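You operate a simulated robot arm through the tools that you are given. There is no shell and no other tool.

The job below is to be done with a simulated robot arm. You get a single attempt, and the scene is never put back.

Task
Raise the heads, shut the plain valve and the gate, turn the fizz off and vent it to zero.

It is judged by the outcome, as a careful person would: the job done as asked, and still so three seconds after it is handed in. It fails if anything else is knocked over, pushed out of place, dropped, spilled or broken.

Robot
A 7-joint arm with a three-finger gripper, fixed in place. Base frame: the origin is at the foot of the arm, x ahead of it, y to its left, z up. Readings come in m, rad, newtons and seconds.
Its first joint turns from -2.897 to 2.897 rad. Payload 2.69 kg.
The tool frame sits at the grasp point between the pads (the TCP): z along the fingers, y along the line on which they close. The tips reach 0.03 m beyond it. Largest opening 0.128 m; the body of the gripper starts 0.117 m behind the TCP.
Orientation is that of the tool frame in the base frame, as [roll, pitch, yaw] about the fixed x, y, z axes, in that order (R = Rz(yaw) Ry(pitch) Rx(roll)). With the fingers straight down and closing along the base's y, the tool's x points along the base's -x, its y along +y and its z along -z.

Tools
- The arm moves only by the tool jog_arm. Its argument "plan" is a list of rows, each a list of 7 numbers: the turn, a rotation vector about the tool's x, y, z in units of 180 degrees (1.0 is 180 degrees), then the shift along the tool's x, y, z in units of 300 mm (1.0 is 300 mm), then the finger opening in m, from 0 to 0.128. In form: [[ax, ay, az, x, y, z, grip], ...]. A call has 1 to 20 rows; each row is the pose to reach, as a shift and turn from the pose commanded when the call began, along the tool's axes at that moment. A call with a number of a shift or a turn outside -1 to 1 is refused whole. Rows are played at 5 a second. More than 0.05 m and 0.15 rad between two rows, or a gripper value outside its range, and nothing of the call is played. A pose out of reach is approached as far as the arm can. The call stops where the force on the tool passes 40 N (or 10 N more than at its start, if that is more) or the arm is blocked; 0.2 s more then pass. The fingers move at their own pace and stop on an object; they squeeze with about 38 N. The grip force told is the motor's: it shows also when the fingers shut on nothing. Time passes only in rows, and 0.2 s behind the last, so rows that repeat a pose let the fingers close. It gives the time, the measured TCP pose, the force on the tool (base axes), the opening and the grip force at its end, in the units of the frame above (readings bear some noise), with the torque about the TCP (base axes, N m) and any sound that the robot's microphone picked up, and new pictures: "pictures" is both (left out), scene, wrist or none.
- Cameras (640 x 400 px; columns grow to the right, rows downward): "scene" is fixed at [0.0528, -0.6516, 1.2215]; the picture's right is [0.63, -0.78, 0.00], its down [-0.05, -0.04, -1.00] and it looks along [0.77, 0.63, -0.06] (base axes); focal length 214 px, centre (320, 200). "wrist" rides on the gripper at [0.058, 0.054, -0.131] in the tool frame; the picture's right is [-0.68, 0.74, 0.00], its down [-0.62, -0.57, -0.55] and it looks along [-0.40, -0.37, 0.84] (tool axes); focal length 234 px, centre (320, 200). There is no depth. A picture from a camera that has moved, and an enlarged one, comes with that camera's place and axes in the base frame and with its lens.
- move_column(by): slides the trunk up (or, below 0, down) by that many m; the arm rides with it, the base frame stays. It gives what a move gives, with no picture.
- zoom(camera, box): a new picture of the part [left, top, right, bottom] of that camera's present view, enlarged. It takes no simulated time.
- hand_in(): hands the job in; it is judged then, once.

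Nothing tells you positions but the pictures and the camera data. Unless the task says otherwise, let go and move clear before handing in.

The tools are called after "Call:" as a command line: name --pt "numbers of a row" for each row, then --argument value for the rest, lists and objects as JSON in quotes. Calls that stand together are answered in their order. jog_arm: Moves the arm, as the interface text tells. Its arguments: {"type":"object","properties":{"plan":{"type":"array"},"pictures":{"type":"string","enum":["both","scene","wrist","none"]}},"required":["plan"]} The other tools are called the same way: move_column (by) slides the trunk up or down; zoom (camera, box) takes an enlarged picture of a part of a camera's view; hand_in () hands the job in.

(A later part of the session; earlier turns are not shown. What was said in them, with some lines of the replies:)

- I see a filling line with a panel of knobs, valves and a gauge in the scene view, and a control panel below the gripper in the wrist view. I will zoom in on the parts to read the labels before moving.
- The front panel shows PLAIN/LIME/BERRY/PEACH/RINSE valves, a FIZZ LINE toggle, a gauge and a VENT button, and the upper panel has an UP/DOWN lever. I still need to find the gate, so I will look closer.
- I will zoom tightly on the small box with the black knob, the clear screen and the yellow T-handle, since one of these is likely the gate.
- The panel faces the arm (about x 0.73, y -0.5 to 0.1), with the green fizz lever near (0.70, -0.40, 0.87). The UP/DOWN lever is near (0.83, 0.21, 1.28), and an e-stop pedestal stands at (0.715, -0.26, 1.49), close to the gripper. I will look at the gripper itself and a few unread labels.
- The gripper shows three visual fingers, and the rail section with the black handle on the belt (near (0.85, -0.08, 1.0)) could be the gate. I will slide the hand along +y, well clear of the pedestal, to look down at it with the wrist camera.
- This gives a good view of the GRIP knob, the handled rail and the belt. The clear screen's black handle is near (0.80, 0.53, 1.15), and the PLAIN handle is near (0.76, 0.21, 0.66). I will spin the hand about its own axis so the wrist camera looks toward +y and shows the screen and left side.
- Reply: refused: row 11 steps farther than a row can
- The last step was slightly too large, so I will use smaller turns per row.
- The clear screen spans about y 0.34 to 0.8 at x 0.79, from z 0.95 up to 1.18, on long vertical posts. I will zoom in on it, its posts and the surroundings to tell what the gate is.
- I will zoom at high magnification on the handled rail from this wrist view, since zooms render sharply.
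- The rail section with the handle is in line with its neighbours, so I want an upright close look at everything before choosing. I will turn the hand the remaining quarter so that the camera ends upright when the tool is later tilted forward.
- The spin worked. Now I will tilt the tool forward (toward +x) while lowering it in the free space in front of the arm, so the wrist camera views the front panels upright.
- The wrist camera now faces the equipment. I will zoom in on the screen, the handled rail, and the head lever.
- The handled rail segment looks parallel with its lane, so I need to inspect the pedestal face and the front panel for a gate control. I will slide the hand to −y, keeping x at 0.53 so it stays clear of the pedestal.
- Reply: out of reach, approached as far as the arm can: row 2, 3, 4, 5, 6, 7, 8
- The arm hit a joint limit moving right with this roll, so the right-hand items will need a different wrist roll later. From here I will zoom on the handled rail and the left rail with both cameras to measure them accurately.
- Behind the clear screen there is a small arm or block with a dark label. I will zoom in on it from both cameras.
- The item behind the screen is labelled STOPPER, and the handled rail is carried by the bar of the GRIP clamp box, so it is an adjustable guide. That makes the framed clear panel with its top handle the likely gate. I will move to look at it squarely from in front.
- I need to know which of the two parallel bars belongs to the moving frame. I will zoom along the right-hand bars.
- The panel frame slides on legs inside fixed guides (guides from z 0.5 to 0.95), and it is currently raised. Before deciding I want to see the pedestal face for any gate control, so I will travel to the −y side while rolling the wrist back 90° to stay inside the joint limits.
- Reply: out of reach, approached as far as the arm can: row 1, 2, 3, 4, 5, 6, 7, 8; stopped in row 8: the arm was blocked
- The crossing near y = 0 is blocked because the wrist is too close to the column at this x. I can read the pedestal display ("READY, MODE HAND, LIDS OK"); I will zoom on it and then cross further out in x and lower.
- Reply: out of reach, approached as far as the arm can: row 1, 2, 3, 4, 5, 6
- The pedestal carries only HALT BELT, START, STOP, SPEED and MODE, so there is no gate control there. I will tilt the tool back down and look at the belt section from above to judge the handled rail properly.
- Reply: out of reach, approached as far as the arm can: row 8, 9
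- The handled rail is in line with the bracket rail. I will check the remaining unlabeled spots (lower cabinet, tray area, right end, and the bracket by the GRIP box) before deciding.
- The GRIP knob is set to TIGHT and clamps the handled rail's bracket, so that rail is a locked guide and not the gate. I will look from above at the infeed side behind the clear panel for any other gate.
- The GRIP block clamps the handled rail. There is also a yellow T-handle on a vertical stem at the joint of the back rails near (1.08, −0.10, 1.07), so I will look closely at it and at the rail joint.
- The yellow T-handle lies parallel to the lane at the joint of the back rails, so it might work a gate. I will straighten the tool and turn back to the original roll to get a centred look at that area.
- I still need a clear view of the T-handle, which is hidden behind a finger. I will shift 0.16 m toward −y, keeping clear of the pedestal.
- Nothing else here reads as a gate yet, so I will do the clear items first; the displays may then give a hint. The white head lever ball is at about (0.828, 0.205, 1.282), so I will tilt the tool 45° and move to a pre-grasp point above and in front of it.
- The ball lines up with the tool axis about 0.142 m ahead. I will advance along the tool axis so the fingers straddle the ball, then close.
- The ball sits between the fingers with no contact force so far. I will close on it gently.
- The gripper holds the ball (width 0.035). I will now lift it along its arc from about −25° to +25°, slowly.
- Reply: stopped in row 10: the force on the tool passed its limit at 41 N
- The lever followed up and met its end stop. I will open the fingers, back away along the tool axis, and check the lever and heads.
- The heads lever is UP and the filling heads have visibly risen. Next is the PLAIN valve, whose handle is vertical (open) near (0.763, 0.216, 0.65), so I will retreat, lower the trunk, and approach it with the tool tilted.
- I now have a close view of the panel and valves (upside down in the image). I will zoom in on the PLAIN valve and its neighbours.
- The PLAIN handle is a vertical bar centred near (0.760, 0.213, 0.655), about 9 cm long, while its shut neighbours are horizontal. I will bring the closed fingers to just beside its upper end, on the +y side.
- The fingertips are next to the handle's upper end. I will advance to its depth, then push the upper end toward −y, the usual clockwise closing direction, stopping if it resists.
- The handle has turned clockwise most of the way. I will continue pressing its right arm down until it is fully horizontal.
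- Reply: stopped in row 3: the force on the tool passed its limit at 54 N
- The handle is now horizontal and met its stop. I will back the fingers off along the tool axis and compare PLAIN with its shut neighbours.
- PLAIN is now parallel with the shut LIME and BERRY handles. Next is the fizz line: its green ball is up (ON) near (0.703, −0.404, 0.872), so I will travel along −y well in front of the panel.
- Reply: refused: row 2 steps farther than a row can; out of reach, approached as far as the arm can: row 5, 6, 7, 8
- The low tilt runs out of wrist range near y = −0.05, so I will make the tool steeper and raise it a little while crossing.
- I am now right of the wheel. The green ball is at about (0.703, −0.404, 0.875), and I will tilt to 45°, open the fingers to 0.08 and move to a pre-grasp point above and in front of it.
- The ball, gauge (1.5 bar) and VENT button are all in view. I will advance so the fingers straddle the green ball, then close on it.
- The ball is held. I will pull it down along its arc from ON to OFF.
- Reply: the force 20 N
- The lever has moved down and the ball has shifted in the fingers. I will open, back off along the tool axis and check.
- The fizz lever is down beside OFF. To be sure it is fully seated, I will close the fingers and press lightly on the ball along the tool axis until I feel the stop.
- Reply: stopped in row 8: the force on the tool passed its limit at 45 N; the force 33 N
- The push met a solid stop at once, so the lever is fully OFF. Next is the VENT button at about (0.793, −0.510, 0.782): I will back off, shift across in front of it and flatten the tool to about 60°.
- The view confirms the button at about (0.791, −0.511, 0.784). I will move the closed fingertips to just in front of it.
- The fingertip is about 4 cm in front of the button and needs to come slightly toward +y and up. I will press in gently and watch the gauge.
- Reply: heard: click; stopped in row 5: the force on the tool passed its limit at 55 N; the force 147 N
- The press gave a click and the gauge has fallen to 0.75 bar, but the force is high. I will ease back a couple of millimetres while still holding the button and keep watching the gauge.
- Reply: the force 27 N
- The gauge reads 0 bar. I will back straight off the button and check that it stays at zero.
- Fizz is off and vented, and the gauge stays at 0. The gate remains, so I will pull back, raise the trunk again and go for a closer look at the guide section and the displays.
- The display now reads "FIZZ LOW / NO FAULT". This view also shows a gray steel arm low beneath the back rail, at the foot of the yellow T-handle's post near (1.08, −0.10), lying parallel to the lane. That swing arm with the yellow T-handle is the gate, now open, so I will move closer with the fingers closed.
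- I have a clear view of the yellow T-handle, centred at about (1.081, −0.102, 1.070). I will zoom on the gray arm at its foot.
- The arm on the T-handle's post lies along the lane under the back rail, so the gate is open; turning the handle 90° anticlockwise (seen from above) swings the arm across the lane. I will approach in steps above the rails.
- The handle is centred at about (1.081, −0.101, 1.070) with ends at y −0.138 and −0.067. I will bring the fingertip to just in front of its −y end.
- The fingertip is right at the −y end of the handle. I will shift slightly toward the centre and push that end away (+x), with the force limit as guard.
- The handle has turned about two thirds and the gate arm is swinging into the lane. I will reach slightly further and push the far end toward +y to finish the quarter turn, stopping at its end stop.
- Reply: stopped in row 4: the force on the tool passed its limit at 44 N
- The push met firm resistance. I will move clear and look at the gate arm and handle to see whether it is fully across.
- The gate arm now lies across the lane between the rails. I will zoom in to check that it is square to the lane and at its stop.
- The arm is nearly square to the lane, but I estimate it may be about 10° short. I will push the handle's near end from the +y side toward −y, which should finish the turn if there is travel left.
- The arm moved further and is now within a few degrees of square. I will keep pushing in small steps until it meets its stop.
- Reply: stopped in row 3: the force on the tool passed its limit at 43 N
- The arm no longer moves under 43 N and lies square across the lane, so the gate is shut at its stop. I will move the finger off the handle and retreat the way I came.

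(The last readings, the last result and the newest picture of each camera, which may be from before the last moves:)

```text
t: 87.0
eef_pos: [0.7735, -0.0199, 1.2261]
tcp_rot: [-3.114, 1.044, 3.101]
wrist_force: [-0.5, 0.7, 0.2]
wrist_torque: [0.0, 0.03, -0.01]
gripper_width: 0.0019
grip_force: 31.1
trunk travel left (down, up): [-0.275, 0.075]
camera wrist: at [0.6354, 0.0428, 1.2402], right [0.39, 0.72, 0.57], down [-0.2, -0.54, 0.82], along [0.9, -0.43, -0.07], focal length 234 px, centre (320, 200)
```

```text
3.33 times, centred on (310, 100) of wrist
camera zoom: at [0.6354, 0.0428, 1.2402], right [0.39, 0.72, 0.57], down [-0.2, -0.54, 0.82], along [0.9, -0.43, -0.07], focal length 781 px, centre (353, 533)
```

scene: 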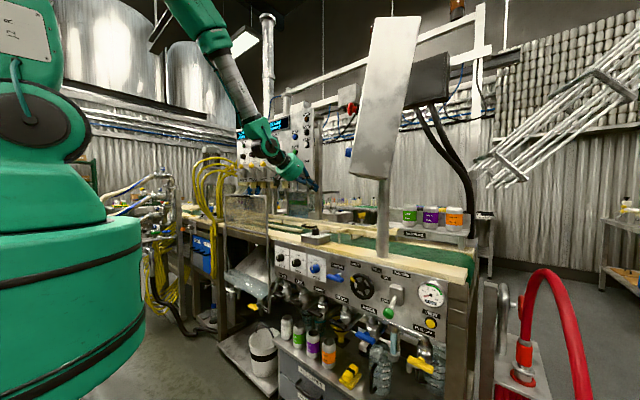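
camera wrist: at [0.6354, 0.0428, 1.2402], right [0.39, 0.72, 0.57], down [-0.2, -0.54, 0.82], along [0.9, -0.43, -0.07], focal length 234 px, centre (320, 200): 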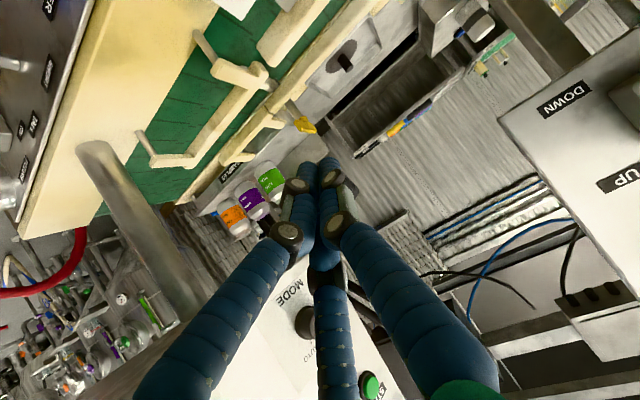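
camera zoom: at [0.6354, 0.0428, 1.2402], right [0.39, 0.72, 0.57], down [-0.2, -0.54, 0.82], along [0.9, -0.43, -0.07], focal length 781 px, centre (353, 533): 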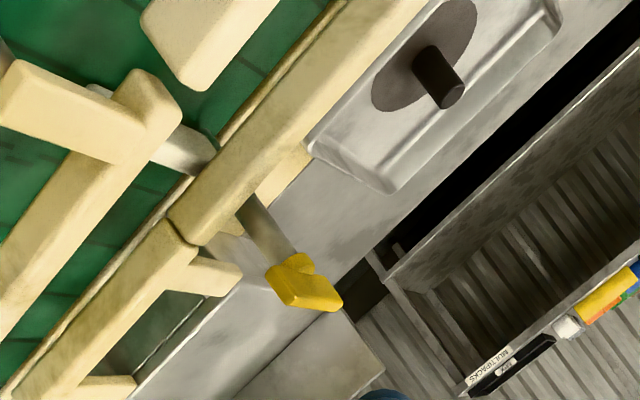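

The gate stays shut across the lane. I will retreat to open space and do a final check of every item.

Call:
jog_arm --pt "0 0.015 0 0.02 0.015 -0.13 0.0" --pt "0 0.03 0 0.04 0.03 -0.26 0.0" --pt "0 0.05 0 0.06 0.045 -0.39 0.0" --pt "0 0.07 0 0.08 0.06 -0.52 0.0" --pt "0 0.09 0 0.1 0.08 -0.65 0.0" --pt "0 0.11 0 0.12 0.1 -0.78 0.0" --pt "0 0.13 0 0.135 0.11 -0.896 0.0" --pt "0 0.13 0 0.135 0.11 -0.896 0.0" --pictures "both"

Call:
zoom --camera "scene" --box '[260, 220, 480, 357]'

Call:
zoom --camera "scene" --box '[225, 100, 335, 200]'

Call:
zoom --camera "scene" --box '[340, 240, 460, 340]'

Call:
zoom --camera "scene" --box '[265, 270, 345, 340]'

Call:
zoom --camera "scene" --box '[290, 180, 480, 280]'

```text
t: 88.8
eef_pos: [0.5272, 0.0273, 1.3297]
tcp_rot: [-3.075, 0.64, -3.125]
wrist_force: [-1.2, 2.4, -0.6]
wrist_torque: [-0.14, -0.16, -0.28]
gripper_width: 0.0023
grip_force: 31.5
trunk travel left (down, up): [-0.275, 0.075]
camera wrist: at [0.4032, 0.0875, 1.3949], right [0.56, 0.74, 0.36], down [0.15, -0.53, 0.84], along [0.81, -0.41, -0.41], focal length 234 px, centre (320, 200)
```

scene: 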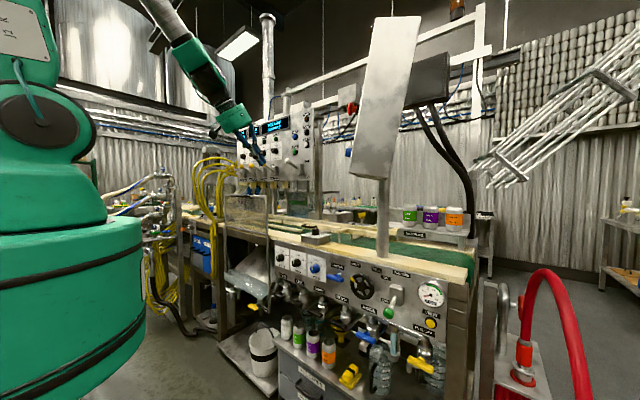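
wrist: 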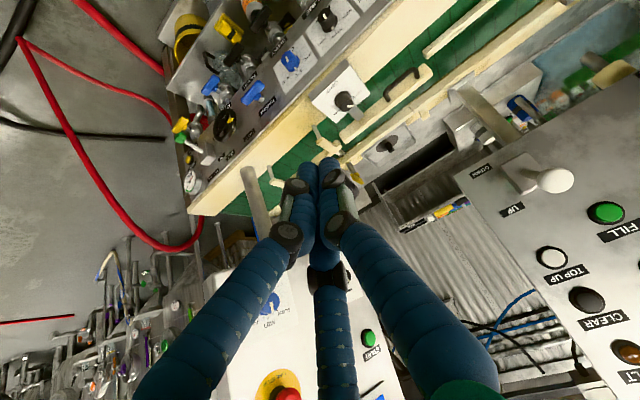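

```text
2.91 times, centred on (370, 288) of scene
camera zoom: at [0.0528, -0.6516, 1.2215], right [0.63, -0.78, 0.0], down [-0.05, -0.04, -1.0], along [0.77, 0.63, -0.06], focal length 624 px, centre (174, -58)
```

zoom: 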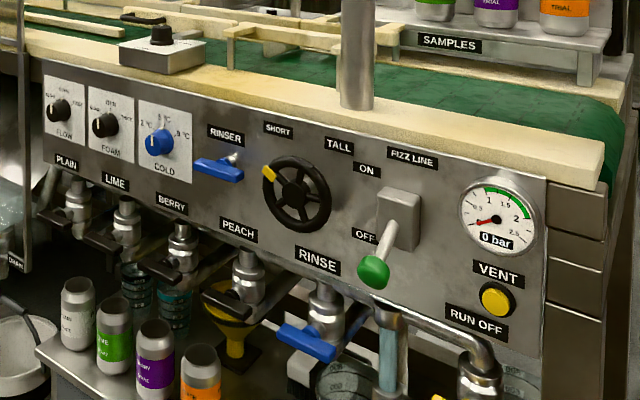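

```text
4.00 times, centred on (280, 150) of scene
camera zoom: at [0.0528, -0.6516, 1.2215], right [0.63, -0.78, 0.0], down [-0.05, -0.04, -1.0], along [0.77, 0.63, -0.06], focal length 858 px, centre (480, 400)
```

zoom: 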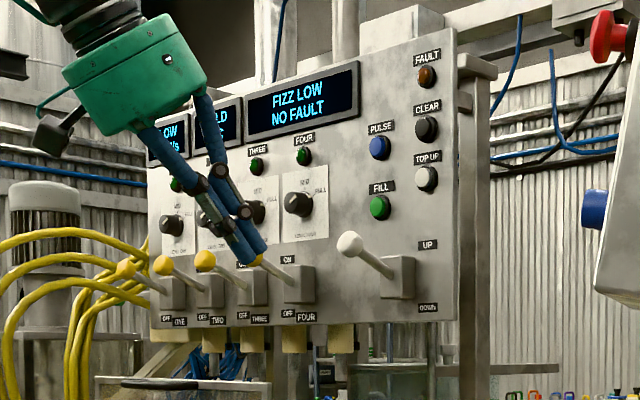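

```text
4.00 times, centred on (400, 290) of scene
camera zoom: at [0.0528, -0.6516, 1.2215], right [0.63, -0.78, 0.0], down [-0.05, -0.04, -1.0], along [0.77, 0.63, -0.06], focal length 858 px, centre (0, -160)
```

zoom: 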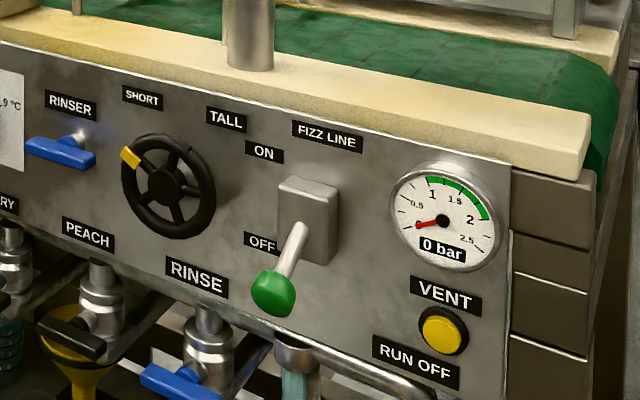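

```text
5.71 times, centred on (305, 305) of scene
camera zoom: at [0.0528, -0.6516, 1.2215], right [0.63, -0.78, 0.0], down [-0.05, -0.04, -1.0], along [0.77, 0.63, -0.06], focal length 1226 px, centre (406, -400)
```

zoom: 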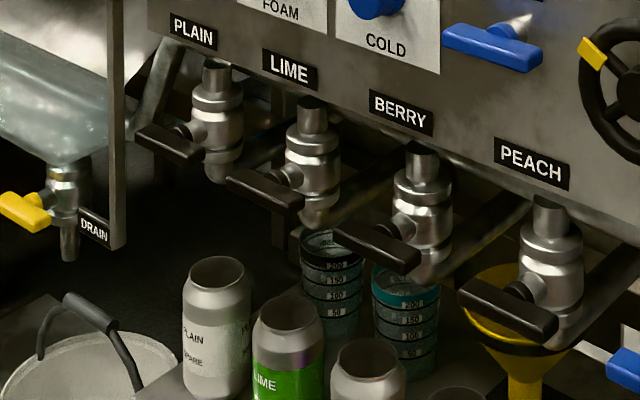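

```text
3.37 times, centred on (385, 230) of scene
camera zoom: at [0.0528, -0.6516, 1.2215], right [0.63, -0.78, 0.0], down [-0.05, -0.04, -1.0], along [0.77, 0.63, -0.06], focal length 722 px, centre (101, 99)
```

zoom: 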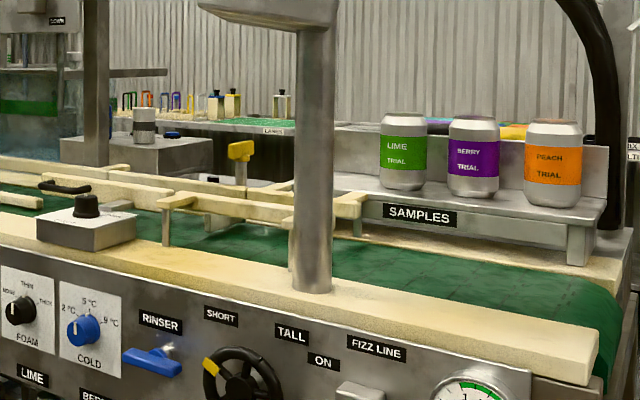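

All the checks hold: heads lever UP with the heads raised, PLAIN horizontal (shut), gate arm across the lane, fizz lever OFF, and the gauge at 0 bar. Nothing else looks disturbed and the arm is clear, so I am handing in.

Call:
hand_in

```text
The job is handed in.
```

The job is done and handed in. At the last check before hand-in:

- **Heads:** the lever is at UP and the filling heads have risen.
- **PLAIN valve:** the handle is turned across and at its stop, in line with the other shut valves.
- **Gate:** nothing is labelled "gate". I took it to be the swing arm under the back rail, worked by the yellow T-handle. It started parallel to the lane and is now turned square across it, at its stop.
- **Fizz:** the lever is at OFF. I held VENT until the gauge read 0 bar, and it has stayed there. The panel display now reads "FIZZ LOW / NO FAULT".

While I held VENT, the force on the tool peaked at about 133 N. I eased off straight away, and the button and panel look undamaged. Nothing else appears to have moved, and the arm is clear of the line.
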